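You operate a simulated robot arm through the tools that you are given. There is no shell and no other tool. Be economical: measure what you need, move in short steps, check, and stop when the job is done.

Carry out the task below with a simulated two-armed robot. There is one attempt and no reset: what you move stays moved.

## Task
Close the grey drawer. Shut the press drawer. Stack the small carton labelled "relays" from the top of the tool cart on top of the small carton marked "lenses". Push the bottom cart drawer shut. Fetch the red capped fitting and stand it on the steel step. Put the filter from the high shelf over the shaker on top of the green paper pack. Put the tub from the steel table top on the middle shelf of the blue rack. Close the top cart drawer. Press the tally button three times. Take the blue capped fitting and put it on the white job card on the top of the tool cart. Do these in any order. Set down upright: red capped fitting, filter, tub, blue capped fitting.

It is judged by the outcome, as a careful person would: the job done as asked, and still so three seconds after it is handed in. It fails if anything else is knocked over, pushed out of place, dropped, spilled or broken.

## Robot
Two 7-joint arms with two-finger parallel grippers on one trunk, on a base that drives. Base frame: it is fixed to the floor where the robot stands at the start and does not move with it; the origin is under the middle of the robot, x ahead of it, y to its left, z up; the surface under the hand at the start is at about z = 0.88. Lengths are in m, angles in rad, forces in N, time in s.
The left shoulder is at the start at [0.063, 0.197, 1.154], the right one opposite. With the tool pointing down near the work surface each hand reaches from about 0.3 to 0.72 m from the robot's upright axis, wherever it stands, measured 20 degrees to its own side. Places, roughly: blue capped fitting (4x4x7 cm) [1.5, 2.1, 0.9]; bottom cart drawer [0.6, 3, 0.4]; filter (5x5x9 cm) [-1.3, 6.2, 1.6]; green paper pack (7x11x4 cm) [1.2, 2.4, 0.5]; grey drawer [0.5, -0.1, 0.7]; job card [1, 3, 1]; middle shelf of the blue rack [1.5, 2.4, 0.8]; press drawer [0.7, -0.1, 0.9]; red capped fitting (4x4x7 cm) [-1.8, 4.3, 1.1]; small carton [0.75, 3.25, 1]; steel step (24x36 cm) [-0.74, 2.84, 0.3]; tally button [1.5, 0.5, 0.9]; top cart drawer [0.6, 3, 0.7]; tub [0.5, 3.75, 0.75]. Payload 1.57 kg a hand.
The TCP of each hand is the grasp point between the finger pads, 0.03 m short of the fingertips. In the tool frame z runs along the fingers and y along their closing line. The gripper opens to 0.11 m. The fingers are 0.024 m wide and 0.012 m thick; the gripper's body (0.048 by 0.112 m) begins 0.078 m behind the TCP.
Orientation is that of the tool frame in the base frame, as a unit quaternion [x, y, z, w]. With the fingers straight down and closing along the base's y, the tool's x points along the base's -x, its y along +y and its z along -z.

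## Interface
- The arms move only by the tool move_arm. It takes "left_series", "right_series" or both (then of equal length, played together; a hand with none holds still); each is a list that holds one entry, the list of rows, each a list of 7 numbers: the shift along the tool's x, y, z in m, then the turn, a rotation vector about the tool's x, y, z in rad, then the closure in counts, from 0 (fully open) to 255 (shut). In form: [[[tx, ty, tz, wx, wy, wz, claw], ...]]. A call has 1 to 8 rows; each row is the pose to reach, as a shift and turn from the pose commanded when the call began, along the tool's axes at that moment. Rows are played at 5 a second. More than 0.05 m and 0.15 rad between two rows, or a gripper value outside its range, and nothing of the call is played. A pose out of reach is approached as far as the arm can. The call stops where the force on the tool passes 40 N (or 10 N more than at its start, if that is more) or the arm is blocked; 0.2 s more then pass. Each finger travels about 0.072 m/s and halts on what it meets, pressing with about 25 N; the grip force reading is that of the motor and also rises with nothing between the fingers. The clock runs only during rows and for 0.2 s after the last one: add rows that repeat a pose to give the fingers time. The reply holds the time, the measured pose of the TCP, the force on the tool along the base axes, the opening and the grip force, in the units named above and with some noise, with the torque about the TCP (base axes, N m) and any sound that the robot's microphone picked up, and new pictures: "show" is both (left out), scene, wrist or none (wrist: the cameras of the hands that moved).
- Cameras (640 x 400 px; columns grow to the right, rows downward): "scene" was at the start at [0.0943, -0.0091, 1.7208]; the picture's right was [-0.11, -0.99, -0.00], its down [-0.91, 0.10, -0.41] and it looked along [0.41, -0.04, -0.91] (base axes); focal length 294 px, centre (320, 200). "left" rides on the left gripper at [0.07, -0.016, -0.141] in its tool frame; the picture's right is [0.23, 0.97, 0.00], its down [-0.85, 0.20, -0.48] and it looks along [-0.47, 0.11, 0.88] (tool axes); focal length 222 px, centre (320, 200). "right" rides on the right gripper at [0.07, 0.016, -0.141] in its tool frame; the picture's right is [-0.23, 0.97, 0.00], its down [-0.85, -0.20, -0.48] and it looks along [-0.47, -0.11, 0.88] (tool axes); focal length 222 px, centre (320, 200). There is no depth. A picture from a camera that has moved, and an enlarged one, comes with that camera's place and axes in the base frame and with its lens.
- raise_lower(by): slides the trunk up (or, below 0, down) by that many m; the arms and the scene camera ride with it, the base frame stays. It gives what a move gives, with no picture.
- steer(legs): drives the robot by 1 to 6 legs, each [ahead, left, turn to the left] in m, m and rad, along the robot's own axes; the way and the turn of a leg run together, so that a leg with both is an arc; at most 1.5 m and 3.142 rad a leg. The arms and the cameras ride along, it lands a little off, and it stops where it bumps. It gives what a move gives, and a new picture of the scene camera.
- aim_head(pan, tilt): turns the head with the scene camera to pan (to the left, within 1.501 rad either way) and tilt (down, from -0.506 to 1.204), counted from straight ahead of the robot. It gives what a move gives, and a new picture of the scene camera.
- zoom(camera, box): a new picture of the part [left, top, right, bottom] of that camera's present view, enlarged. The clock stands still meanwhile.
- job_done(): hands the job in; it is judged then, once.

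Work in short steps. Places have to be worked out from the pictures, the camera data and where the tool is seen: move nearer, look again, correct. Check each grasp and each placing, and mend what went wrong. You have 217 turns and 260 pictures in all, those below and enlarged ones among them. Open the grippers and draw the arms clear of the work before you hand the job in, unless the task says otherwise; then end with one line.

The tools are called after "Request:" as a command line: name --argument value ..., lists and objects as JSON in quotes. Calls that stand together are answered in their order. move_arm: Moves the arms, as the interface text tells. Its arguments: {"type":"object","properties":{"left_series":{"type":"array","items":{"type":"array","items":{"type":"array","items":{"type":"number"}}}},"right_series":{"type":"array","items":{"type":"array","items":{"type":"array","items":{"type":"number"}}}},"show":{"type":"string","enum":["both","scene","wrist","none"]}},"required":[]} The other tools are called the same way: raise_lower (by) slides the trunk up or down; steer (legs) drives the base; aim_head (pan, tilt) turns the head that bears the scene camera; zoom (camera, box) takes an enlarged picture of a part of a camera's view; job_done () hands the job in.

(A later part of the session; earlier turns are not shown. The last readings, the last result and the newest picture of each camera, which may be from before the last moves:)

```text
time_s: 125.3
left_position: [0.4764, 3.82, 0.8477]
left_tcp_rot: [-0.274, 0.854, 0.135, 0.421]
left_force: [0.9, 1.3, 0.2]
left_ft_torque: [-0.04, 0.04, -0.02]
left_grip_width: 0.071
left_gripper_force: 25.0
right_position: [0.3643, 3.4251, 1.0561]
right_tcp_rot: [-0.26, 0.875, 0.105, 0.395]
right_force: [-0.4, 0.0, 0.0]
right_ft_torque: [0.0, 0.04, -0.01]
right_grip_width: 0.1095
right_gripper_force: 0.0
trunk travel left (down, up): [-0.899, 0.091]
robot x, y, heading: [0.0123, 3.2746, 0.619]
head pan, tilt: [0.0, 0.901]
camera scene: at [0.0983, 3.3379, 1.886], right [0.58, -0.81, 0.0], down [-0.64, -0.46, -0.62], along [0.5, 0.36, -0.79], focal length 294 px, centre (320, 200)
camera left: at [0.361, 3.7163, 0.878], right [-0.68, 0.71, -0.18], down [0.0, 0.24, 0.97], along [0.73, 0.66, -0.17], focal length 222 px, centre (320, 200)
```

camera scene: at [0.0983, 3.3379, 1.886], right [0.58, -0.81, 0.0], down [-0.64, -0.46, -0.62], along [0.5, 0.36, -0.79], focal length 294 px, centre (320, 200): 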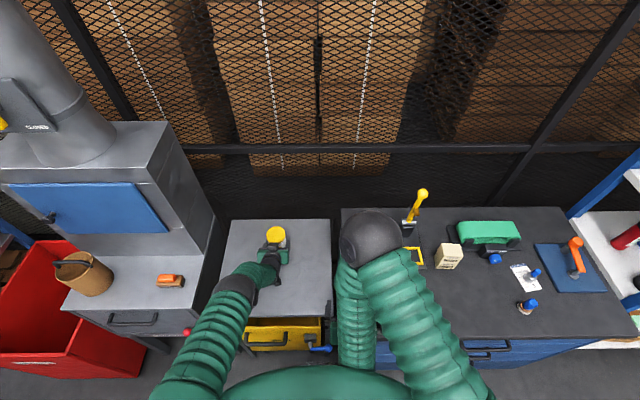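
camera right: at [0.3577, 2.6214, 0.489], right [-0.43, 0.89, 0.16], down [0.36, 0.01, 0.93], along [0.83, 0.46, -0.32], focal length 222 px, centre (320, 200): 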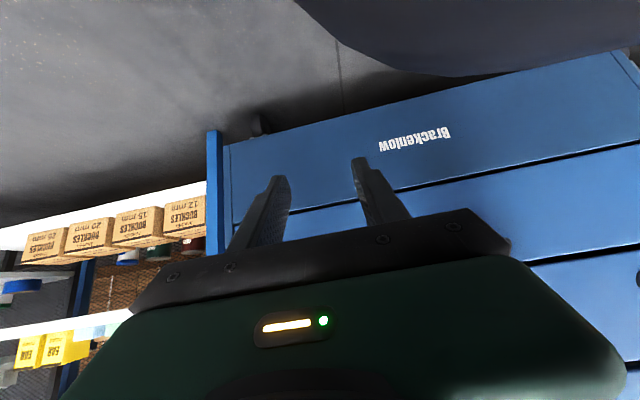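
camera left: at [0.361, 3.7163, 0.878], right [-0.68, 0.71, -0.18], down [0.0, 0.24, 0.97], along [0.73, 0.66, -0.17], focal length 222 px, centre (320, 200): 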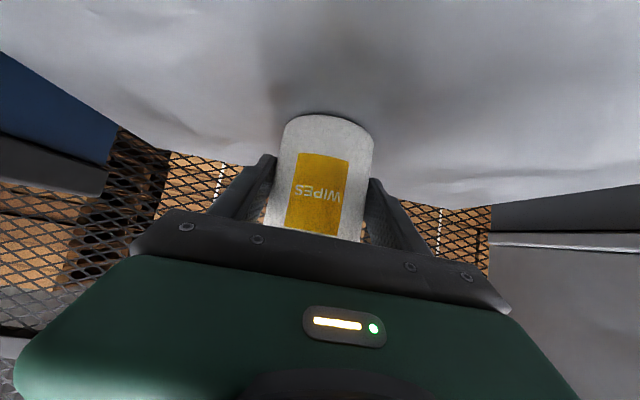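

The tub is held (0.071 m). I lift 9 cm and draw back.

Request:
move_arm --left_series '[[[-0.036, 0, -0.027, 0, 0, 0, 255], [-0.072, 0, -0.055, 0, 0, 0, 255], [-0.043, 0, -0.092, 0, 0, 0, 255], [-0.014, 0, -0.13, 0, 0, 0, 255], [0.015, 0, -0.168, 0, 0, 0, 255], [0.044, 0, -0.206, 0, 0, 0, 255], [0.073, 0, -0.243, 0, 0, 0, 255]]]' --show "wrist"

```text
time_s: 126.9
left_position: [0.2827, 3.6823, 0.9393]
left_tcp_rot: [-0.274, 0.854, 0.135, 0.421]
left_force: [-0.3, -0.2, -1.9]
left_ft_torque: [0.01, 0.03, 0.02]
left_grip_width: 0.071
left_gripper_force: 25.0
right_position: [0.3641, 3.4248, 1.0569]
right_tcp_rot: [-0.259, 0.875, 0.105, 0.394]
right_force: [-0.3, 0.3, -1.0]
right_ft_torque: [-0.01, 0.01, -0.01]
right_grip_width: 0.1099
right_gripper_force: 0.2
trunk travel left (down, up): [-0.899, 0.091]
robot x, y, heading: [0.0078, 3.2767, 0.621]
head pan, tilt: [0.0, 0.901]
camera left: at [0.1662, 3.5779, 0.9698], right [-0.68, 0.71, -0.18], down [0.0, 0.24, 0.97], along [0.73, 0.66, -0.16], focal length 222 px, centre (320, 200)
```

left: 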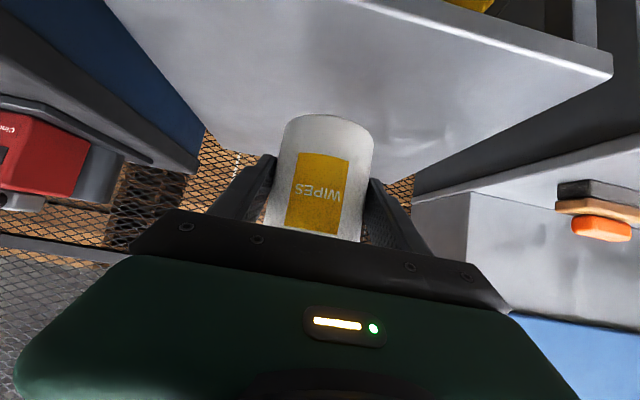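

Held upright. I raise the trunk 8 cm for clearance and drive back to the rack stance where the fitting was taken.

Request:
raise_lower --by 0.08

Request:
steer --legs '[[-0.17, 0, 0], [0, -1.0, 0], [0, -1.0, 0]]'

Request:
aim_head --pan 0.15 --tilt 0.8

Request:
zoom --camera "left" --box '[0, 0, 640, 400]'

```text
time_s: 128.1
left_position: [0.284, 3.6824, 1.0186]
left_tcp_rot: [-0.274, 0.855, 0.135, 0.42]
left_force: [-0.1, 0.1, -2.2]
left_ft_torque: [-0.02, 0.02, 0.02]
left_grip_width: 0.0711
left_gripper_force: 24.7
right_position: [0.3644, 3.4252, 1.1368]
right_tcp_rot: [-0.26, 0.876, 0.105, 0.393]
right_force: [-0.5, 0.2, -0.7]
right_ft_torque: [-0.01, -0.03, 0.0]
right_grip_width: 0.1101
right_gripper_force: 0.1
trunk travel left (down, up): [-0.979, 0.011]
robot x, y, heading: [0.0097, 3.2735, 0.621]
head pan, tilt: [0.0, 0.901]
```

```text
time_s: 139.1
left_position: [1.3073, 1.9413, 1.0169]
left_tcp_rot: [-0.27, 0.856, 0.132, 0.421]
left_force: [-0.2, 1.3, -2.5]
left_ft_torque: [0.01, 0.02, 0.03]
left_grip_width: 0.0712
left_gripper_force: 24.6
right_position: [1.3845, 1.6844, 1.1364]
right_tcp_rot: [-0.254, 0.877, 0.101, 0.395]
right_force: [-0.8, -0.2, -0.1]
right_ft_torque: [0.01, 0.0, -0.02]
right_grip_width: 0.1098
right_gripper_force: 0.1
trunk travel left (down, up): [-0.979, 0.011]
robot x, y, heading: [1.0278, 1.5335, 0.607]
head pan, tilt: [0.0, 0.901]
camera scene: at [1.1159, 1.6022, 1.966], right [0.57, -0.82, 0.0], down [-0.64, -0.45, -0.62], along [0.51, 0.35, -0.79], focal length 294 px, centre (320, 200)
```

scene: 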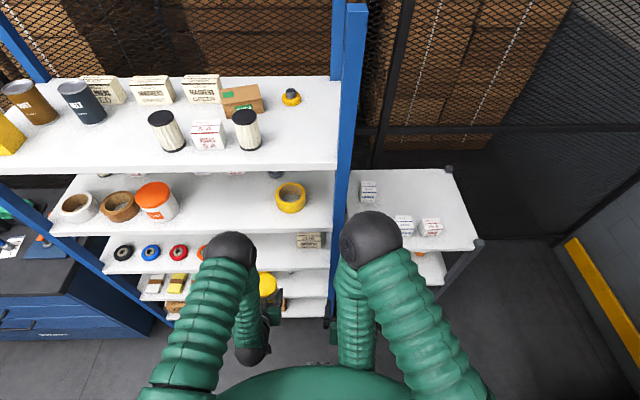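

```text
time_s: 139.8
left_position: [1.3073, 1.9398, 1.0177]
left_tcp_rot: [-0.268, 0.856, 0.133, 0.422]
left_force: [-0.2, 0.5, -2.1]
left_ft_torque: [-0.02, 0.0, 0.02]
left_grip_width: 0.071
left_gripper_force: 25.1
right_position: [1.3862, 1.6831, 1.1389]
right_tcp_rot: [-0.253, 0.876, 0.103, 0.398]
right_force: [-0.3, 0.6, 0.0]
right_ft_torque: [0.04, -0.04, 0.0]
right_grip_width: 0.1101
right_gripper_force: 0.0
trunk travel left (down, up): [-0.979, 0.011]
robot x, y, heading: [1.0301, 1.5393, 0.61]
head pan, tilt: [0.15, 0.799]
camera scene: at [1.1158, 1.61, 1.9738], right [0.69, -0.73, 0.0], down [-0.52, -0.49, -0.7], along [0.51, 0.48, -0.72], focal length 294 px, centre (320, 200)
```

scene: 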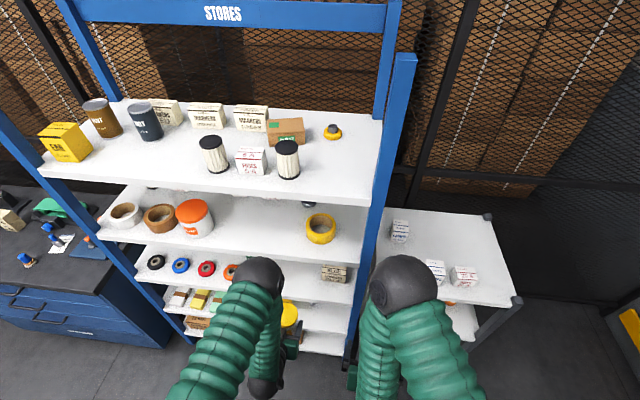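

```text
1.00 times, centred on (320, 200) of left (not enlarged: the box is as wide or as high as the picture)
camera zoom: at [1.1897, 1.8368, 1.0496], right [-0.67, 0.72, -0.18], down [0.0, 0.24, 0.97], along [0.74, 0.65, -0.17], focal length 222 px, centre (320, 200)
```

zoom: 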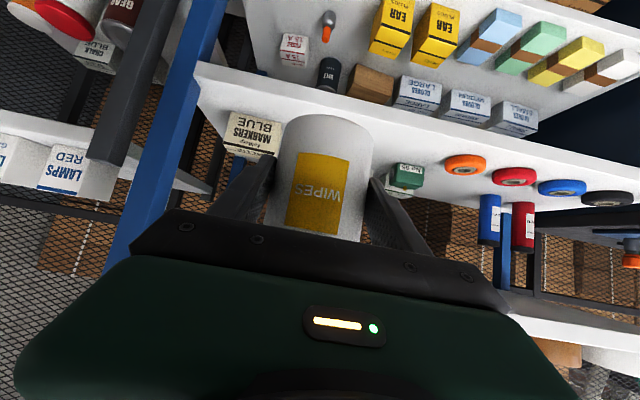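

The free spot on the middle shelf is where the fitting stood. I lower the trunk 8 cm (tub bottom ≈0.89) and move the tub in over the shelf.

Request:
raise_lower --by -0.08

Request:
move_arm --left_series '[[[-0.024, 0.02, 0.031, 0, 0, 0, 255], [-0.049, 0.035, 0.063, 0, 0, 0, 255], [-0.073, 0.043, 0.0945, 0, 0, 0, 255], [-0.098, 0.043, 0.126, 0, 0, 0, 255], [-0.122, 0.043, 0.1575, 0, 0, 0, 255], [-0.146, 0.043, 0.1887, 0, 0, 0, 255]]]' --show "both"

```text
time_s: 141.0
left_position: [1.306, 1.9382, 0.9385]
left_tcp_rot: [-0.269, 0.856, 0.132, 0.422]
left_force: [0.3, 0.7, -2.2]
left_ft_torque: [-0.01, 0.01, -0.01]
left_grip_width: 0.071
left_gripper_force: 25.0
right_position: [1.3867, 1.6828, 1.0566]
right_tcp_rot: [-0.252, 0.876, 0.103, 0.398]
right_force: [1.1, 0.5, 0.1]
right_ft_torque: [0.04, 0.0, 0.03]
right_grip_width: 0.1098
right_gripper_force: 0.0
trunk travel left (down, up): [-0.899, 0.091]
robot x, y, heading: [1.0274, 1.5315, 0.604]
head pan, tilt: [0.15, 0.799]
```

```text
time_s: 142.4
left_position: [1.4794, 2.1111, 0.9383]
left_tcp_rot: [-0.268, 0.856, 0.132, 0.421]
left_force: [0.0, -0.2, -2.4]
left_ft_torque: [-0.01, 0.01, -0.05]
left_grip_width: 0.0708
left_gripper_force: 24.8
right_position: [1.3875, 1.6836, 1.0571]
right_tcp_rot: [-0.252, 0.876, 0.103, 0.399]
right_force: [-0.7, 0.4, 0.1]
right_ft_torque: [0.0, 0.0, 0.0]
right_grip_width: 0.1099
right_gripper_force: 0.0
trunk travel left (down, up): [-0.899, 0.091]
robot x, y, heading: [1.0288, 1.533, 0.609]
head pan, tilt: [0.15, 0.799]
camera scene: at [1.1174, 1.6114, 1.8937], right [0.69, -0.73, 0.0], down [-0.52, -0.49, -0.69], along [0.5, 0.48, -0.72], focal length 294 px, centre (320, 200)
camera left: at [1.3619, 2.0083, 0.9694], right [-0.67, 0.72, -0.18], down [0.0, 0.24, 0.97], along [0.74, 0.65, -0.17], focal length 222 px, centre (320, 200)
```

scene: 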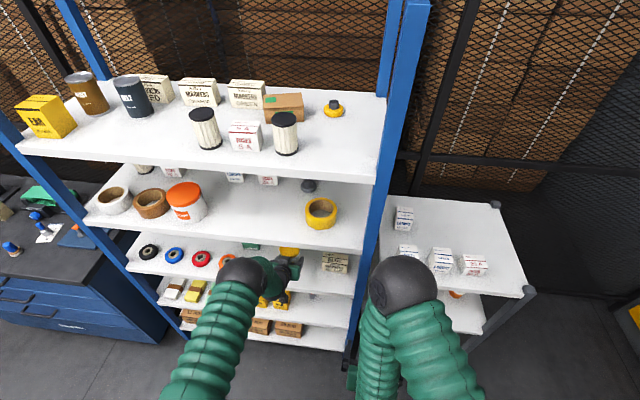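
left: 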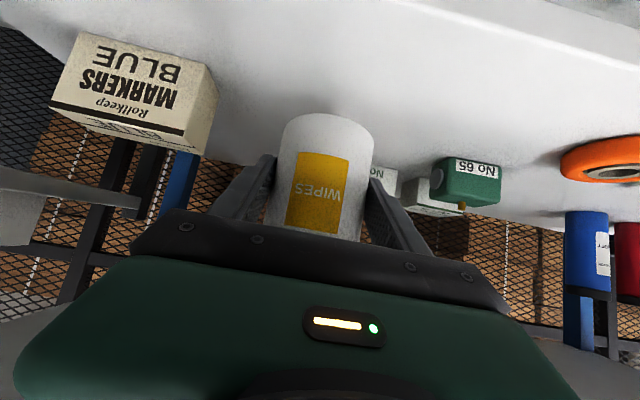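

Clear on both sides. I lower 4 cm, then in small steps to contact.

Request:
move_arm --left_series '[[[0.016, 0, 0.0122, 0, 0, 0, 255], [0.0316, 0, 0.0245, 0, 0, 0, 255], [0.034, 0, 0.0263, 0, 0, 0, 255], [0.0364, 0, 0.0281, 0, 0, 0, 255]]]' --show "wrist"

```text
time_s: 143.4
left_position: [1.4784, 2.1107, 0.8933]
left_tcp_rot: [-0.269, 0.856, 0.132, 0.421]
left_force: [-0.2, -0.7, -2.7]
left_ft_torque: [-0.03, 0.03, 0.04]
left_grip_width: 0.0713
left_gripper_force: 25.3
right_position: [1.3875, 1.6838, 1.0572]
right_tcp_rot: [-0.251, 0.876, 0.104, 0.398]
right_force: [-0.3, 0.1, -0.3]
right_ft_torque: [0.01, 0.01, 0.0]
right_grip_width: 0.1101
right_gripper_force: 0.1
trunk travel left (down, up): [-0.899, 0.091]
robot x, y, heading: [1.03, 1.5324, 0.608]
head pan, tilt: [0.15, 0.799]
camera left: at [1.3607, 2.0081, 0.924], right [-0.67, 0.72, -0.18], down [0.0, 0.24, 0.97], along [0.74, 0.65, -0.17], focal length 222 px, centre (320, 200)
```

left: 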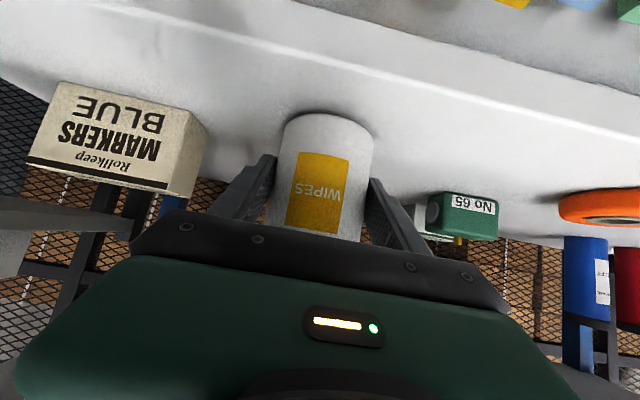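

Not yet touching; I continue in 3 mm steps.

Request:
move_arm --left_series '[[[0.0024, 0, 0.0018, 0, 0, 0, 255], [0.0048, 0, 0.0037, 0, 0, 0, 255], [0.0071, 0, 0.0055, 0, 0, 0, 255]]]' --show "none"

```text
time_s: 144.2
left_position: [1.4803, 2.1111, 0.8876]
left_tcp_rot: [-0.268, 0.855, 0.134, 0.424]
left_force: [-1.0, 0.4, 11.8]
left_ft_torque: [-0.25, 0.36, -0.04]
left_grip_width: 0.0712
left_gripper_force: 25.4
right_position: [1.385, 1.6827, 1.058]
right_tcp_rot: [-0.253, 0.876, 0.104, 0.398]
right_force: [-0.4, -0.8, -0.2]
right_ft_torque: [0.03, -0.02, 0.01]
right_grip_width: 0.1103
right_gripper_force: 0.0
trunk travel left (down, up): [-0.899, 0.091]
robot x, y, heading: [1.0264, 1.5351, 0.612]
head pan, tilt: [0.15, 0.799]
```

Contact (about 14 N). I relieve slightly, open, and withdraw straight back.

Request:
move_arm --left_series '[[[-0.002, 0, -0.0015, 0, 0, 0, 255], [-0.002, 0, -0.0015, 0, 0, 0, 60], [-0.002, 0, -0.0015, 0, 0, 0, 30], [-0.002, 0, -0.0015, 0, 0, 0, 30], [0.02, 0, -0.035, 0, 0, 0, 30], [0.047, 0, -0.072, 0, 0, 0, 30], [0.075, 0, -0.11, 0, 0, 0, 30], [0.1, 0, -0.15, 0, 0, 0, 0]]]' --show "both"

```text
time_s: 146.0
left_position: [1.33, 2.006, 0.8969]
left_tcp_rot: [-0.269, 0.856, 0.133, 0.422]
left_force: [-0.7, -0.1, 0.5]
left_ft_torque: [0.02, 0.02, -0.03]
left_grip_width: 0.11
left_gripper_force: 0.1
right_position: [1.3857, 1.684, 1.0582]
right_tcp_rot: [-0.252, 0.876, 0.105, 0.398]
right_force: [0.1, -0.4, -0.7]
right_ft_torque: [0.04, -0.01, -0.03]
right_grip_width: 0.11
right_gripper_force: 0.0
trunk travel left (down, up): [-0.899, 0.091]
robot x, y, heading: [1.0288, 1.5324, 0.609]
head pan, tilt: [0.15, 0.799]
camera scene: at [1.1145, 1.609, 1.894], right [0.69, -0.73, 0.0], down [-0.52, -0.49, -0.7], along [0.51, 0.48, -0.72], focal length 294 px, centre (320, 200)
camera left: at [1.2126, 1.9046, 0.9272], right [-0.67, 0.72, -0.18], down [0.0, 0.24, 0.97], along [0.74, 0.65, -0.16], focal length 222 px, centre (320, 200)
```

scene: 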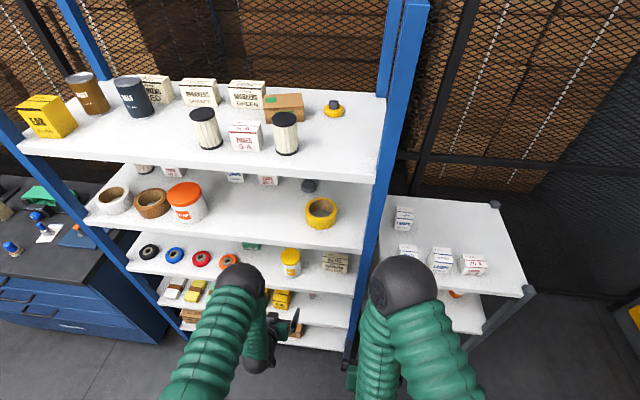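
left: 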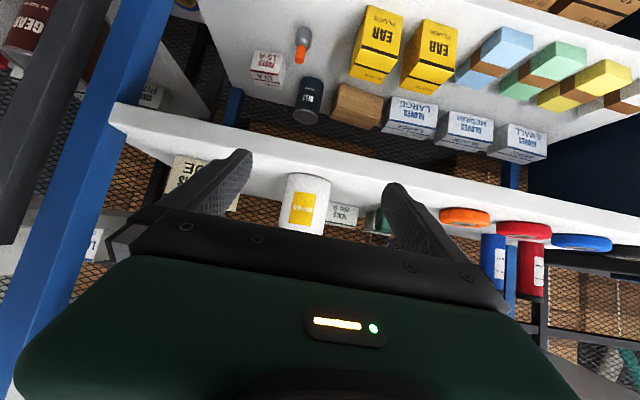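

The tub stands upright on the middle shelf. Next, the red fitting: I back off, slide left past the cart and look toward the far-left side.

Request:
steer --legs '[[-0.1, 0, 0.015], [0, 1.1, 0], [0, 1.0, 0]]'

Request:
aim_head --pan 1.1 --tilt 0.45

Request:
aim_head --pan 1.5 --tilt 0.7

```text
time_s: 157.2
left_position: [-0.0045, 3.6456, 0.8956]
left_tcp_rot: [-0.28, 0.852, 0.139, 0.42]
left_force: [-0.2, 0.2, -0.1]
left_ft_torque: [0.01, 0.01, 0.0]
left_grip_width: 0.11
left_gripper_force: 0.0
right_position: [0.0632, 3.3208, 1.058]
right_tcp_rot: [-0.264, 0.873, 0.106, 0.397]
right_force: [-0.2, -0.5, 0.4]
right_ft_torque: [0.04, -0.01, 0.02]
right_grip_width: 0.1101
right_gripper_force: 0.1
trunk travel left (down, up): [-0.899, 0.091]
robot x, y, heading: [-0.2915, 3.168, 0.637]
head pan, tilt: [0.15, 0.799]
camera scene: at [-0.2068, 3.2406, 1.8939], right [0.71, -0.71, 0.0], down [-0.51, -0.51, -0.7], along [0.49, 0.49, -0.72], focal length 294 px, centre (320, 200)
```

scene: 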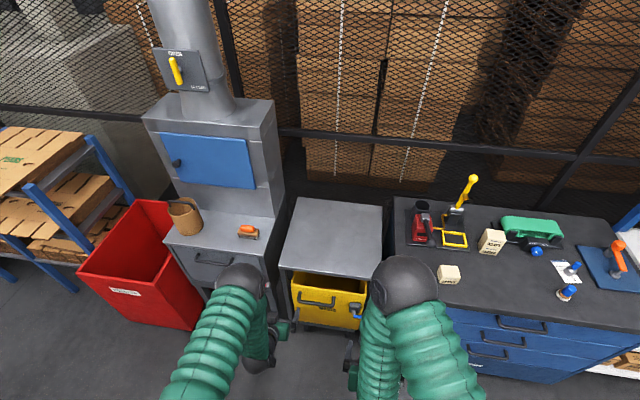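

```text
time_s: 158.4
left_position: [-0.0043, 3.6468, 0.8966]
left_tcp_rot: [-0.281, 0.852, 0.138, 0.42]
left_force: [-0.1, -0.3, -0.3]
left_ft_torque: [-0.03, 0.0, 0.02]
left_grip_width: 0.1102
left_gripper_force: 0.1
right_position: [0.0621, 3.3213, 1.0594]
right_tcp_rot: [-0.264, 0.871, 0.106, 0.4]
right_force: [-0.3, 0.5, -0.3]
right_ft_torque: [0.0, -0.02, -0.01]
right_grip_width: 0.1099
right_gripper_force: 0.0
trunk travel left (down, up): [-0.899, 0.091]
robot x, y, heading: [-0.2916, 3.1697, 0.636]
head pan, tilt: [1.1, 0.45]
camera scene: at [-0.2809, 3.2771, 1.9243], right [0.99, 0.16, 0.0], down [0.07, -0.43, -0.9], along [-0.15, 0.89, -0.44], focal length 294 px, centre (320, 200)
```

scene: 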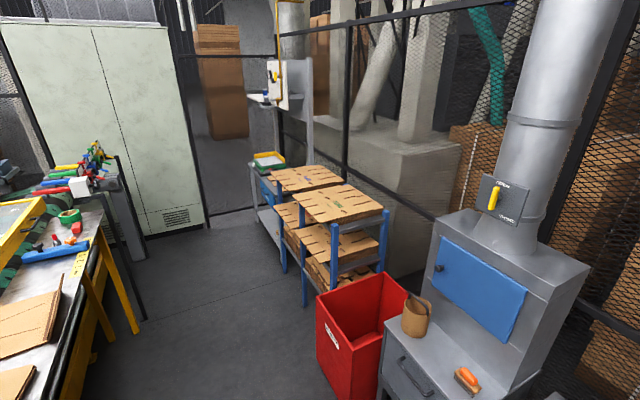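

```text
time_s: 159.3
left_position: [-0.0049, 3.6468, 0.8966]
left_tcp_rot: [-0.281, 0.852, 0.138, 0.42]
left_force: [0.0, 0.4, -0.4]
left_ft_torque: [0.02, 0.02, -0.02]
left_grip_width: 0.1102
left_gripper_force: 0.1
right_position: [0.0633, 3.3217, 1.0581]
right_tcp_rot: [-0.262, 0.872, 0.106, 0.4]
right_force: [0.6, -0.8, 0.3]
right_ft_torque: [0.02, -0.01, -0.01]
right_grip_width: 0.11
right_gripper_force: 0.0
trunk travel left (down, up): [-0.899, 0.091]
robot x, y, heading: [-0.2901, 3.1663, 0.634]
head pan, tilt: [1.499, 0.7]
camera scene: at [-0.3113, 3.2581, 1.9023], right [0.84, 0.53, 0.0], down [0.34, -0.55, -0.76], along [-0.41, 0.65, -0.64], focal length 294 px, centre (320, 200)
```

scene: 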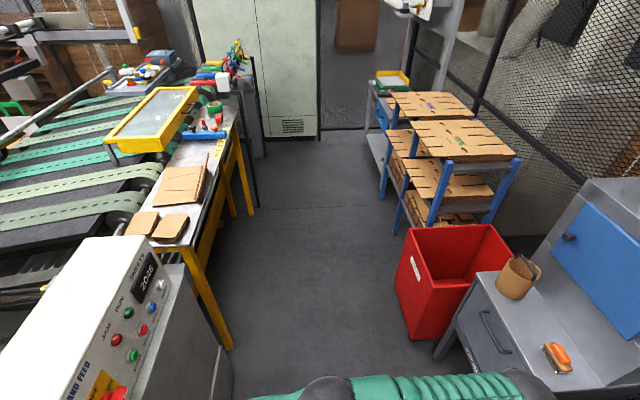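

The red fitting's listed place projects to about (206, 123), on the yellow packing bench. I enlarge that area and the far shelf.

Request:
zoom --camera "scene" --box '[140, 70, 270, 180]'

Request:
zoom --camera "scene" --box '[350, 0, 480, 110]'

```text
3.64 times, centred on (205, 125) of scene
camera zoom: at [-0.3113, 3.2581, 1.9023], right [0.84, 0.53, 0.0], down [0.34, -0.55, -0.76], along [-0.41, 0.65, -0.64], focal length 1071 px, centre (738, 473)
```

zoom: 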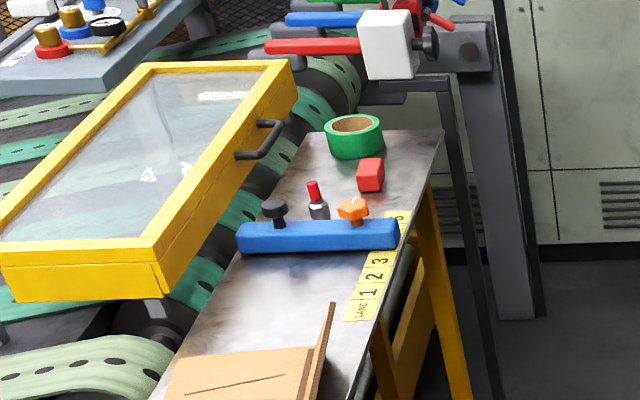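

```text
3.64 times, centred on (415, 55) of scene
camera zoom: at [-0.3113, 3.2581, 1.9023], right [0.84, 0.53, 0.0], down [0.34, -0.55, -0.76], along [-0.41, 0.65, -0.64], focal length 1071 px, centre (-26, 727)
```

zoom: 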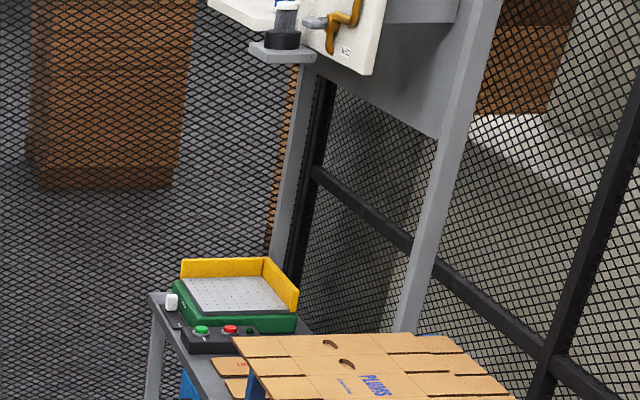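

The red fitting (steel body, red cap) stands on the packing bench around (-1.84, 4.33), table z≈1.05, behind a blue stop bar. I move 2 m further along the aisle, then turn around to face that bench with the trunk raised.

Request:
raise_lower --by 0.085

Request:
steer --legs '[[0.13, 0, -0.01], [0, 1.0, 0], [0, 1.0, 0], [0, 0, 3.14]]'

Request:
aim_head --pan 0.1 --tilt 0.75

```text
time_s: 160.5
left_position: [-0.0055, 3.6472, 0.981]
left_tcp_rot: [-0.281, 0.852, 0.139, 0.42]
left_force: [-0.1, -0.5, -1.1]
left_ft_torque: [0.03, 0.0, 0.03]
left_grip_width: 0.1101
left_gripper_force: 0.0
right_position: [0.0632, 3.3225, 1.1438]
right_tcp_rot: [-0.264, 0.872, 0.107, 0.399]
right_force: [0.7, -1.1, -0.4]
right_ft_torque: [-0.01, 0.04, 0.02]
right_grip_width: 0.1101
right_gripper_force: 0.0
trunk travel left (down, up): [-0.984, 0.006]
robot x, y, heading: [-0.2937, 3.1657, 0.638]
head pan, tilt: [1.499, 0.7]
```

```text
time_s: 176.1
left_position: [-1.9239, 4.8295, 0.9856]
left_tcp_rot: [0.88, -0.15, -0.442, -0.084]
left_force: [-6.0, 15.1, -4.4]
left_ft_torque: [0.28, -0.15, -0.88]
left_grip_width: 0.0998
left_gripper_force: 0.0
right_position: [-1.7061, 5.0631, 1.1462]
right_tcp_rot: [0.89, -0.17, -0.413, -0.091]
right_force: [0.7, -0.4, -0.4]
right_ft_torque: [-0.02, 0.02, 0.03]
right_grip_width: 0.1103
right_gripper_force: 0.1
trunk travel left (down, up): [-0.984, 0.006]
robot x, y, heading: [-1.3707, 4.8564, 2.827]
head pan, tilt: [1.499, 0.7]
stopped in leg 4: the force on the tool passed its limit at 57 N (the readings are from after the stop); the commanded pose is now the measured one
camera scene: at [-1.4344, 4.7916, 1.9875], right [-0.93, 0.38, 0.0], down [0.24, 0.59, -0.77], along [-0.29, -0.71, -0.64], focal length 294 px, centre (320, 200)
```

scene: 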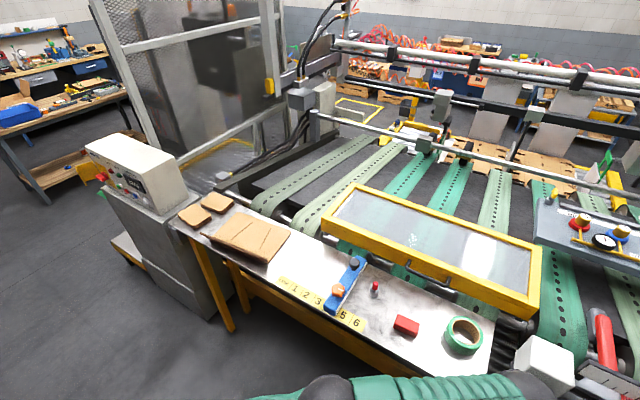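

```text
time_s: 177.7
left_position: [-1.9236, 4.8272, 0.9858]
left_tcp_rot: [0.882, -0.148, -0.441, -0.081]
left_force: [-5.8, 19.4, 2.9]
left_ft_torque: [-0.1, 0.16, -1.09]
left_grip_width: 0.096
left_gripper_force: 0.1
right_position: [-1.7057, 5.0638, 1.1461]
right_tcp_rot: [0.89, -0.169, -0.414, -0.09]
right_force: [0.5, 0.3, 0.0]
right_ft_torque: [0.01, -0.01, -0.01]
right_grip_width: 0.1097
right_gripper_force: 0.0
trunk travel left (down, up): [-0.984, 0.006]
robot x, y, heading: [-1.3714, 4.8524, 2.826]
head pan, tilt: [0.099, 0.75]
camera scene: at [-1.4829, 4.89, 1.9827], right [0.21, 0.98, 0.0], down [0.67, -0.15, -0.73], along [-0.71, 0.15, -0.68], focal length 294 px, centre (320, 200)
```

scene: 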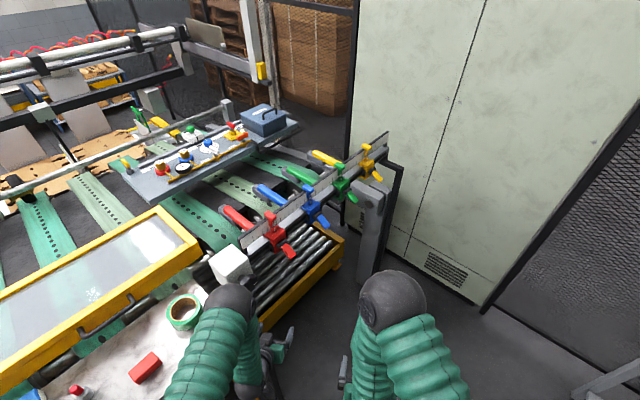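

The left hand touched the table corner while turning. I turn back 0.35 rad to release, then bring the hand up before going on.

Request:
steer --legs '[[0, 0, -0.35]]'

Request:
zoom --camera "left" --box '[0, 0, 640, 400]'

```text
time_s: 179.1
left_position: [-1.9042, 5.013, 0.9845]
left_tcp_rot: [0.843, -0.298, -0.419, -0.159]
left_force: [0.5, -0.4, -0.7]
left_ft_torque: [0.01, -0.01, -0.02]
left_grip_width: 0.11
left_gripper_force: 0.0
right_position: [-1.6203, 5.156, 1.1465]
right_tcp_rot: [0.849, -0.319, -0.389, -0.162]
right_force: [-0.5, -0.1, -0.1]
right_ft_torque: [0.0, 0.01, -0.01]
right_grip_width: 0.1098
right_gripper_force: 0.0
trunk travel left (down, up): [-0.984, 0.006]
robot x, y, heading: [-1.3713, 4.8548, 2.478]
head pan, tilt: [0.099, 0.75]
camera scene: at [-1.4721, 4.9112, 1.9828], right [0.54, 0.84, 0.0], down [0.58, -0.36, -0.73], along [-0.61, 0.39, -0.68], focal length 294 px, centre (320, 200)
```

scene: 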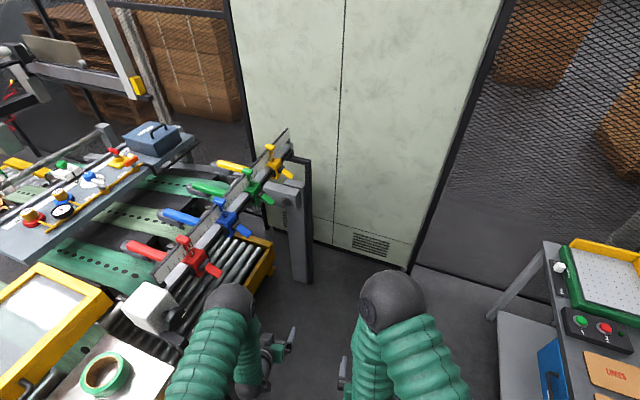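

```text
1.00 times, centred on (320, 200) of left (not enlarged: the box is as wide or as high as the picture)
camera zoom: at [-1.7749, 4.9258, 1.0131], right [-0.51, -0.84, -0.2], down [-0.24, -0.09, 0.97], along [-0.83, 0.54, -0.15], focal length 222 px, centre (320, 200)
```

zoom: 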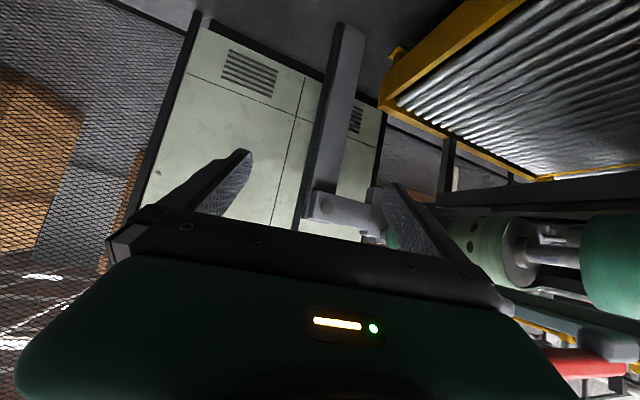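

Nothing is displaced. I straighten and raise the left hand (to z≈1.25, closer in), then finish the turn to face the bench.

Request:
move_arm --left_series '[[[-0.02, 0, -0.034, 0, 0.1, 0, 0], [-0.04, 0, -0.068, 0, 0.22, 0, 0], [-0.06, 0, -0.103, 0, 0.35, 0, 0], [-0.08, 0, -0.137, 0, 0.49, 0, 0], [-0.1, 0, -0.171, 0, 0.63, 0, 0], [-0.12, 0, -0.205, 0, 0.77, 0, 0], [-0.145, 0, -0.24, 0, 0.913, 0, 0]]]' --show "none"

```text
time_s: 180.7
left_position: [-1.8209, 4.9451, 1.2477]
left_tcp_rot: [0.941, -0.338, -0.006, -0.01]
left_force: [0.3, 0.4, 0.6]
left_ft_torque: [0.0, 0.02, 0.02]
left_grip_width: 0.11
left_gripper_force: 0.1
right_position: [-1.6145, 5.1596, 1.1465]
right_tcp_rot: [0.847, -0.322, -0.392, -0.161]
right_force: [0.2, 0.1, -0.1]
right_ft_torque: [0.03, 0.02, -0.02]
right_grip_width: 0.11
right_gripper_force: 0.0
trunk travel left (down, up): [-0.984, 0.006]
robot x, y, heading: [-1.3702, 4.8597, 2.475]
head pan, tilt: [0.099, 0.75]
```

The left hand is now vertical at z 1.25. I complete the turn.

Request:
steer --legs '[[0, 0, 1.288]]'

Request:
zoom --camera "left" --box '[0, 0, 640, 400]'

```text
time_s: 184.4
left_position: [-1.5778, 4.4436, 1.2465]
left_tcp_rot: [0.954, 0.301, -0.011, -0.004]
left_force: [0.3, 0.2, 0.7]
left_ft_torque: [0.01, 0.0, -0.03]
left_grip_width: 0.11
left_gripper_force: 0.1
right_position: [-1.7293, 4.6979, 1.1472]
right_tcp_rot: [0.868, 0.257, -0.41, 0.11]
right_force: [-1.1, -0.2, -0.2]
right_ft_torque: [-0.01, 0.01, 0.0]
right_grip_width: 0.11
right_gripper_force: 0.0
trunk travel left (down, up): [-0.984, 0.006]
robot x, y, heading: [-1.3675, 4.8532, -2.505]
head pan, tilt: [0.099, 0.75]
camera scene: at [-1.4568, 4.7763, 1.9829], right [-0.67, 0.74, 0.0], down [0.51, 0.46, -0.73], along [-0.54, -0.49, -0.68], focal length 294 px, centre (320, 200)
```

scene: 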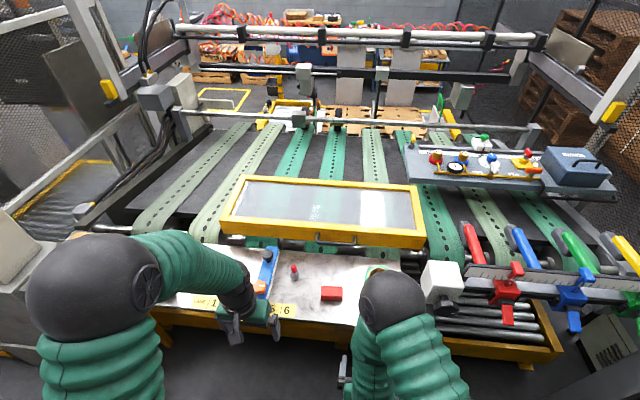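

```text
1.00 times, centred on (320, 200) of left (not enlarged: the box is as wide or as high as the picture)
camera zoom: at [-1.5265, 4.496, 1.3865], right [0.75, -0.67, -0.02], down [-0.57, -0.66, 0.49], along [-0.34, -0.36, -0.87], focal length 222 px, centre (320, 200)
```

zoom: 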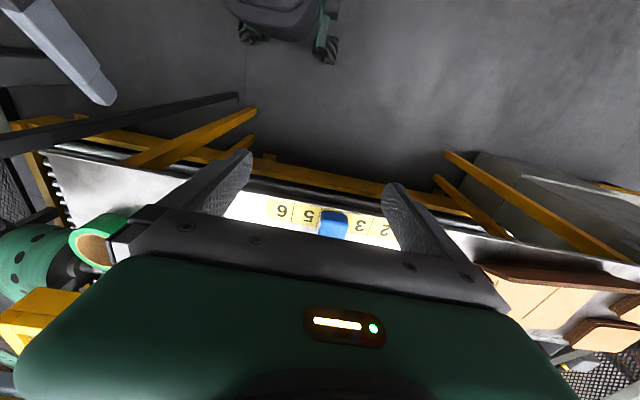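

I enlarge the scene around the red fitting and blue bar.

Request:
zoom --camera "scene" --box '[220, 230, 380, 340]'

```text
3.64 times, centred on (300, 285) of scene
camera zoom: at [-1.4568, 4.7763, 1.9829], right [-0.67, 0.74, 0.0], down [0.51, 0.46, -0.73], along [-0.54, -0.49, -0.68], focal length 1071 px, centre (393, -109)
```

zoom: 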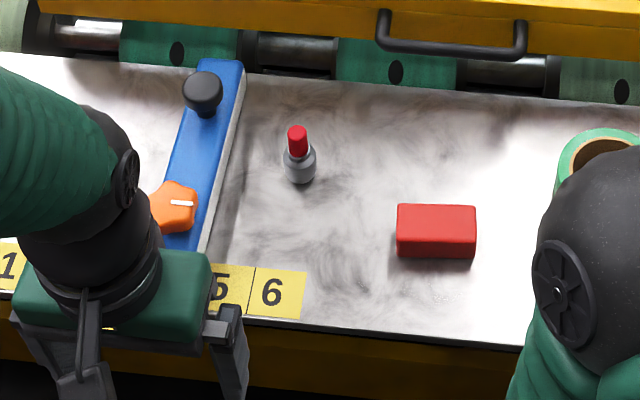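

The fitting is at (-1.816, 4.318), base z≈1.06, about 5.5 cm right of the blue bar. I drive 0.1 m ahead, then place the left hand above it with the gripper partly closed.

Request:
steer --legs '[[0.1, 0, -0.01]]'

```text
time_s: 185.5
left_position: [-1.65, 4.3939, 1.251]
left_tcp_rot: [0.955, 0.297, -0.017, -0.001]
left_force: [0.8, 0.8, 0.5]
left_ft_torque: [-0.01, 0.05, 0.02]
left_grip_width: 0.1098
left_gripper_force: 0.1
right_position: [-1.8021, 4.6481, 1.1511]
right_tcp_rot: [0.866, 0.252, -0.418, 0.11]
right_force: [1.5, -0.2, -0.5]
right_ft_torque: [-0.02, 0.15, -0.02]
right_grip_width: 0.11
right_gripper_force: 0.0
trunk travel left (down, up): [-0.984, 0.006]
robot x, y, heading: [-1.4555, 4.7943, -2.513]
head pan, tilt: [0.099, 0.75]
camera scene: at [-1.5199, 4.7305, 1.9843], right [-0.66, 0.75, 0.0], down [0.5, 0.45, -0.74], along [-0.55, -0.49, -0.67], focal length 294 px, centre (320, 200)
```

scene: 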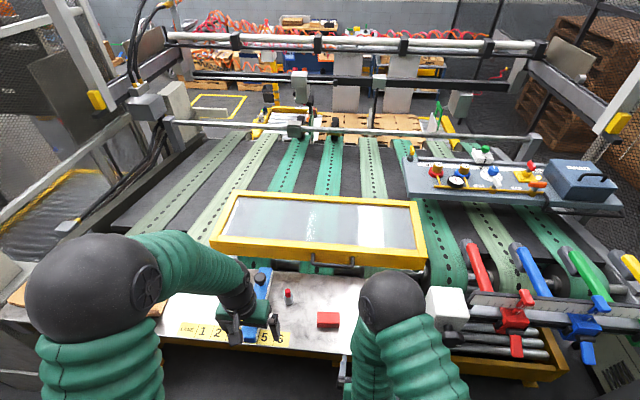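

I move the left hand over the fitting and down to just above its cap.

Request:
move_arm --left_series '[[[-0.045, -0.009, 0, 0, 0.02, 0, 60], [-0.09, -0.018, 0, 0, 0.034, 0, 105], [-0.135, -0.027, 0, 0, 0.034, 0, 105], [-0.179, -0.036, 0, 0, 0.034, 0, 105], [-0.179, -0.036, 0.03, 0, 0.034, 0, 105], [-0.179, -0.036, 0.055, 0, 0.034, 0, 105]]]' --show "both"

```text
time_s: 186.9
left_position: [-1.8286, 4.3159, 1.1976]
left_tcp_rot: [0.955, 0.297, 0.004, -0.009]
left_force: [-0.1, -0.7, -0.3]
left_ft_torque: [-0.03, -0.01, -0.02]
left_grip_width: 0.0647
left_gripper_force: 0.0
right_position: [-1.814, 4.64, 1.1488]
right_tcp_rot: [0.867, 0.25, -0.418, 0.109]
right_force: [-0.3, 0.2, 0.8]
right_ft_torque: [0.02, 0.0, 0.0]
right_grip_width: 0.1097
right_gripper_force: 0.1
trunk travel left (down, up): [-0.984, 0.006]
robot x, y, heading: [-1.4474, 4.788, -2.513]
head pan, tilt: [0.099, 0.75]
camera scene: at [-1.5377, 4.7166, 1.983], right [-0.66, 0.75, 0.0], down [0.51, 0.45, -0.73], along [-0.55, -0.48, -0.68], focal length 294 px, centre (320, 200)
camera left: at [-1.7811, 4.3646, 1.3398], right [0.74, -0.67, -0.01], down [-0.59, -0.66, 0.47], along [-0.32, -0.34, -0.89], focal length 222 px, centre (320, 200)
```

scene: 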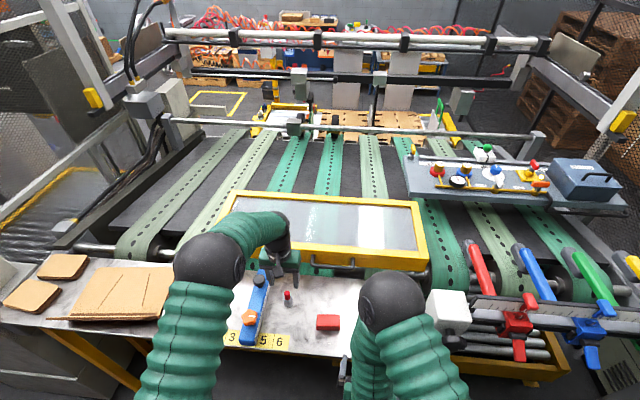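
left: 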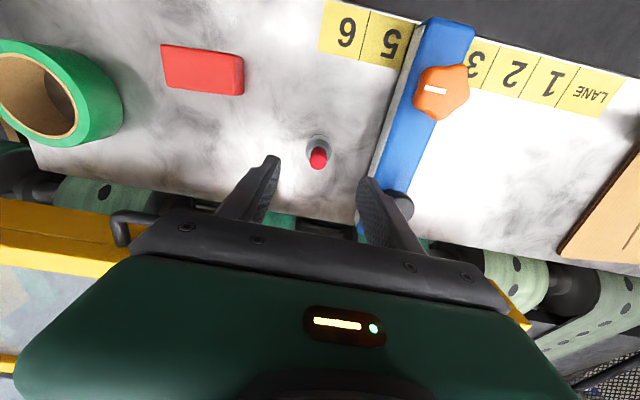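

The fitting is right under the fingers, and the bar and its knob are clear by about 2 cm. I lower to z≈1.10 and close.

Request:
move_arm --left_series '[[[0, 0.001, 0.035, 0, 0, 0, 122], [0, 0.001, 0.07, 0, 0, 0, 122], [0, 0.001, 0.098, 0, 0, 0, 122], [0, 0.001, 0.098, 0, 0, 0, 255], [0, 0.001, 0.098, 0, 0, 0, 255], [0, 0.001, 0.098, 0, 0, 0, 255]]]' --show "wrist"

```text
time_s: 188.3
left_position: [-1.8299, 4.3162, 1.0977]
left_tcp_rot: [0.955, 0.298, 0.005, -0.009]
left_force: [-0.4, -1.0, 0.8]
left_ft_torque: [0.01, 0.0, -0.02]
left_grip_width: 0.032
left_gripper_force: 25.5
right_position: [-1.8143, 4.6396, 1.1485]
right_tcp_rot: [0.868, 0.251, -0.415, 0.109]
right_force: [0.2, 0.9, -0.4]
right_ft_torque: [-0.02, -0.01, 0.0]
right_grip_width: 0.1102
right_gripper_force: 0.1
trunk travel left (down, up): [-0.984, 0.006]
robot x, y, heading: [-1.4531, 4.7947, -2.515]
head pan, tilt: [0.099, 0.75]
camera left: at [-1.7821, 4.366, 1.2406], right [0.74, -0.67, -0.01], down [-0.59, -0.66, 0.46], along [-0.32, -0.34, -0.89], focal length 222 px, centre (320, 200)
```

left: 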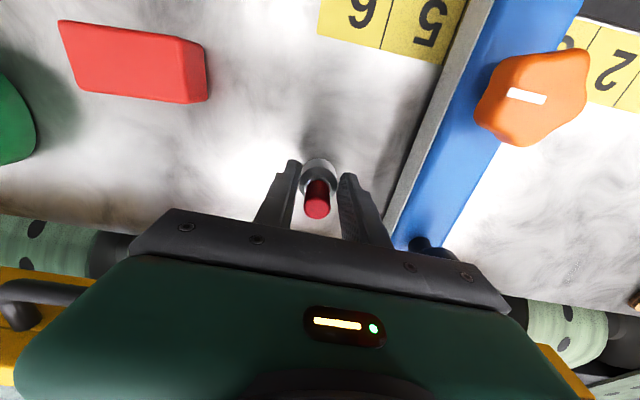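

The red fitting is held (0.032 m). I lift it 15 cm and draw it back toward me.

Request:
move_arm --left_series '[[[0, 0, -0.045, 0, 0, 0, 255], [0, 0, -0.09, 0, 0, 0, 255], [0, 0, -0.135, 0, 0, 0, 255], [0.04, 0, -0.15, 0, 0, 0, 255], [0.085, 0, -0.15, 0, 0, 0, 255], [0.13, 0, -0.15, 0, 0, 0, 255], [0.175, 0, -0.15, 0, 0, 0, 255]]]' --show "wrist"

Request:
steer --legs '[[-0.1, 0, 0], [0, 0.9, 0], [0, 0.95, 0]]'

Request:
aim_head --pan 0.0 --tilt 1.0

```text
time_s: 189.9
left_position: [-1.6835, 4.4129, 1.25]
left_tcp_rot: [0.955, 0.298, 0.005, -0.009]
left_force: [0.8, 0.1, -1.2]
left_ft_torque: [-0.04, 0.02, -0.01]
left_grip_width: 0.0319
left_gripper_force: 25.4
right_position: [-1.8125, 4.6399, 1.1483]
right_tcp_rot: [0.868, 0.251, -0.415, 0.109]
right_force: [0.6, 0.3, 0.0]
right_ft_torque: [-0.03, -0.05, -0.01]
right_grip_width: 0.1102
right_gripper_force: 0.0
trunk travel left (down, up): [-0.984, 0.006]
robot x, y, heading: [-1.4533, 4.7976, -2.518]
head pan, tilt: [0.099, 0.75]
camera left: at [-1.6362, 4.4626, 1.393], right [0.74, -0.67, -0.01], down [-0.59, -0.66, 0.46], along [-0.32, -0.34, -0.89], focal length 222 px, centre (320, 200)
```

left: 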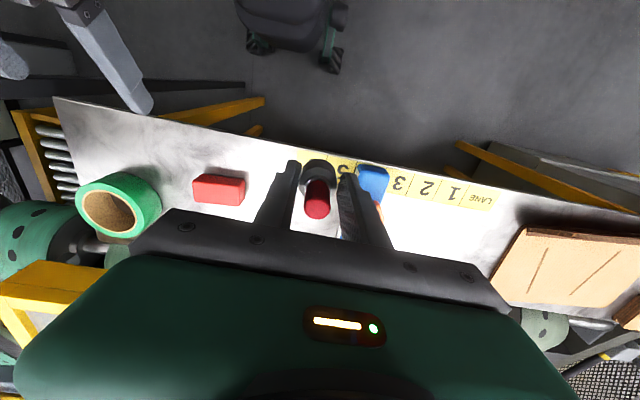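

```text
time_s: 200.0
left_position: [-0.5276, 2.9712, 1.25]
left_tcp_rot: [0.956, 0.293, 0.005, -0.007]
left_force: [0.2, -0.1, -2.4]
left_ft_torque: [-0.03, -0.01, -0.02]
left_grip_width: 0.0318
left_gripper_force: 24.7
right_position: [-0.6552, 3.2025, 1.1468]
right_tcp_rot: [0.869, 0.247, -0.414, 0.106]
right_force: [-0.2, 0.0, -0.4]
right_ft_torque: [-0.01, -0.05, 0.04]
right_grip_width: 0.1101
right_gripper_force: 0.0
trunk travel left (down, up): [-0.984, 0.006]
robot x, y, heading: [-0.2869, 3.3462, -2.522]
head pan, tilt: [0.099, 0.75]
camera scene: at [-0.3793, 3.2764, 1.9829], right [-0.66, 0.75, 0.0], down [0.52, 0.45, -0.73], along [-0.55, -0.48, -0.68], focal length 294 px, centre (320, 200)
```

scene: 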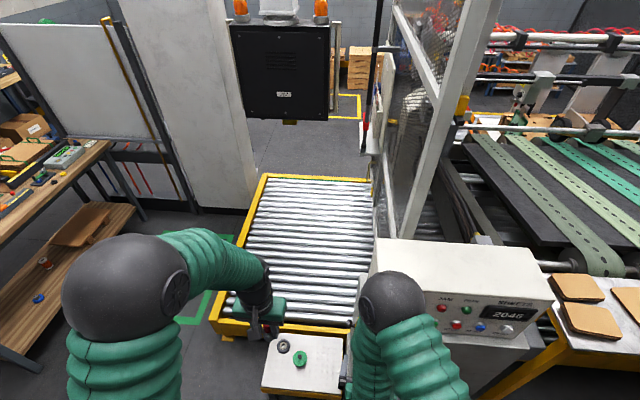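

```text
time_s: 200.8
left_position: [-0.524, 2.9687, 1.25]
left_tcp_rot: [0.956, 0.293, 0.005, -0.009]
left_force: [-0.1, -0.3, -0.7]
left_ft_torque: [0.03, -0.01, 0.01]
left_grip_width: 0.0319
left_gripper_force: 24.4
right_position: [-0.6528, 3.198, 1.1479]
right_tcp_rot: [0.868, 0.247, -0.418, 0.107]
right_force: [-0.6, 0.1, -0.4]
right_ft_torque: [-0.02, 0.01, -0.04]
right_grip_width: 0.11
right_gripper_force: 0.0
trunk travel left (down, up): [-0.984, 0.006]
robot x, y, heading: [-0.2887, 3.351, -2.521]
head pan, tilt: [0.0, 1.0]
camera scene: at [-0.3697, 3.2848, 1.9638], right [-0.58, 0.81, 0.0], down [0.69, 0.49, -0.54], along [-0.44, -0.31, -0.84], focal length 294 px, centre (320, 200)
```

scene: 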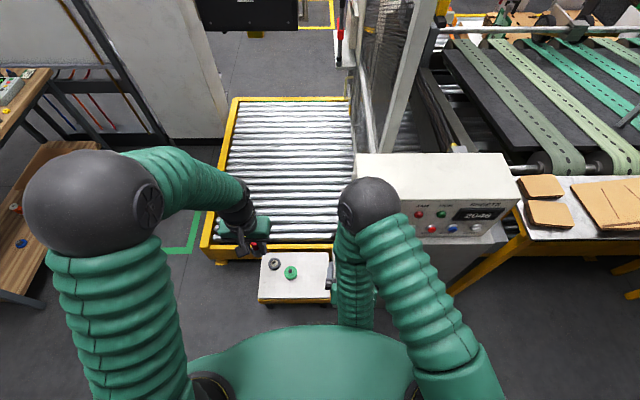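

The steel step is ahead at about 0.53–0.80 m, with a black knob and a green item on its left part; its right part (around 0.05 m left, 0.65 m ahead) is free. I lower the trunk 0.4 and then 0.33 m.

Request:
raise_lower --by -0.4

Request:
raise_lower --by -0.3

Request:
zoom --camera "scene" --box '[0, 0, 640, 400]'

Request:
zoom --camera "left" --box '[0, 0, 640, 400]'

```text
time_s: 204.6
left_position: [-0.5243, 2.9697, 0.8502]
left_tcp_rot: [0.956, 0.293, 0.004, -0.008]
left_force: [0.2, -0.6, -0.9]
left_ft_torque: [0.0, 0.01, -0.01]
left_grip_width: 0.0321
left_gripper_force: 24.8
right_position: [-0.6517, 3.1983, 0.748]
right_tcp_rot: [0.869, 0.247, -0.416, 0.107]
right_force: [-0.3, 0.1, 0.2]
right_ft_torque: [-0.01, 0.01, 0.0]
right_grip_width: 0.11
right_gripper_force: 0.1
trunk travel left (down, up): [-0.584, 0.406]
robot x, y, heading: [-0.2848, 3.3482, -2.52]
head pan, tilt: [0.0, 1.0]
```

```text
time_s: 207.6
left_position: [-0.5235, 2.9701, 0.5509]
left_tcp_rot: [0.956, 0.293, 0.004, -0.008]
left_force: [-0.6, 0.1, 0.0]
left_ft_torque: [0.01, -0.02, -0.02]
left_grip_width: 0.0319
left_gripper_force: 25.2
right_position: [-0.6509, 3.2012, 0.4485]
right_tcp_rot: [0.868, 0.247, -0.417, 0.106]
right_force: [-0.6, -0.3, -0.2]
right_ft_torque: [0.0, 0.02, 0.04]
right_grip_width: 0.1098
right_gripper_force: 0.1
trunk travel left (down, up): [-0.284, 0.706]
robot x, y, heading: [-0.2838, 3.3464, -2.52]
head pan, tilt: [0.0, 1.0]
```

```text
1.00 times, centred on (320, 200) of scene (not enlarged: the box is as wide or as high as the picture)
camera zoom: at [-0.3693, 3.2874, 1.2638], right [-0.58, 0.81, 0.0], down [0.69, 0.49, -0.54], along [-0.44, -0.31, -0.84], focal length 294 px, centre (320, 200)
```

zoom: 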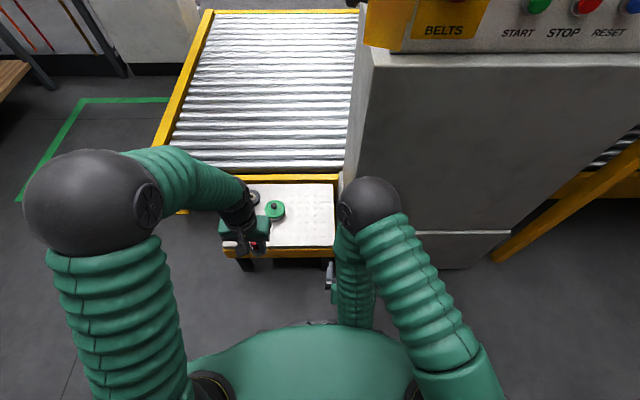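

```text
1.00 times, centred on (320, 200) of left (not enlarged: the box is as wide or as high as the picture)
camera zoom: at [-0.4762, 3.0192, 0.6932], right [0.73, -0.68, -0.01], down [-0.6, -0.65, 0.46], along [-0.32, -0.34, -0.89], focal length 222 px, centre (320, 200)
```

zoom: 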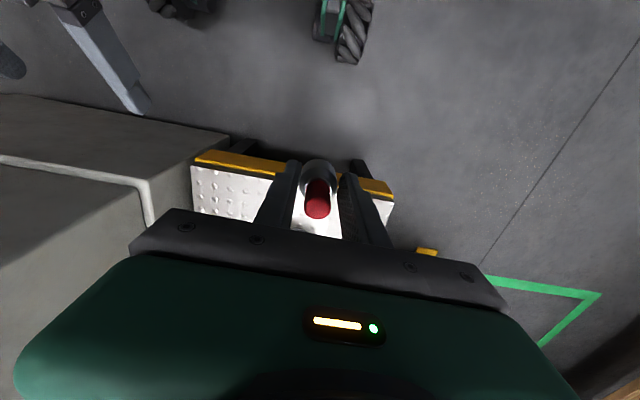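

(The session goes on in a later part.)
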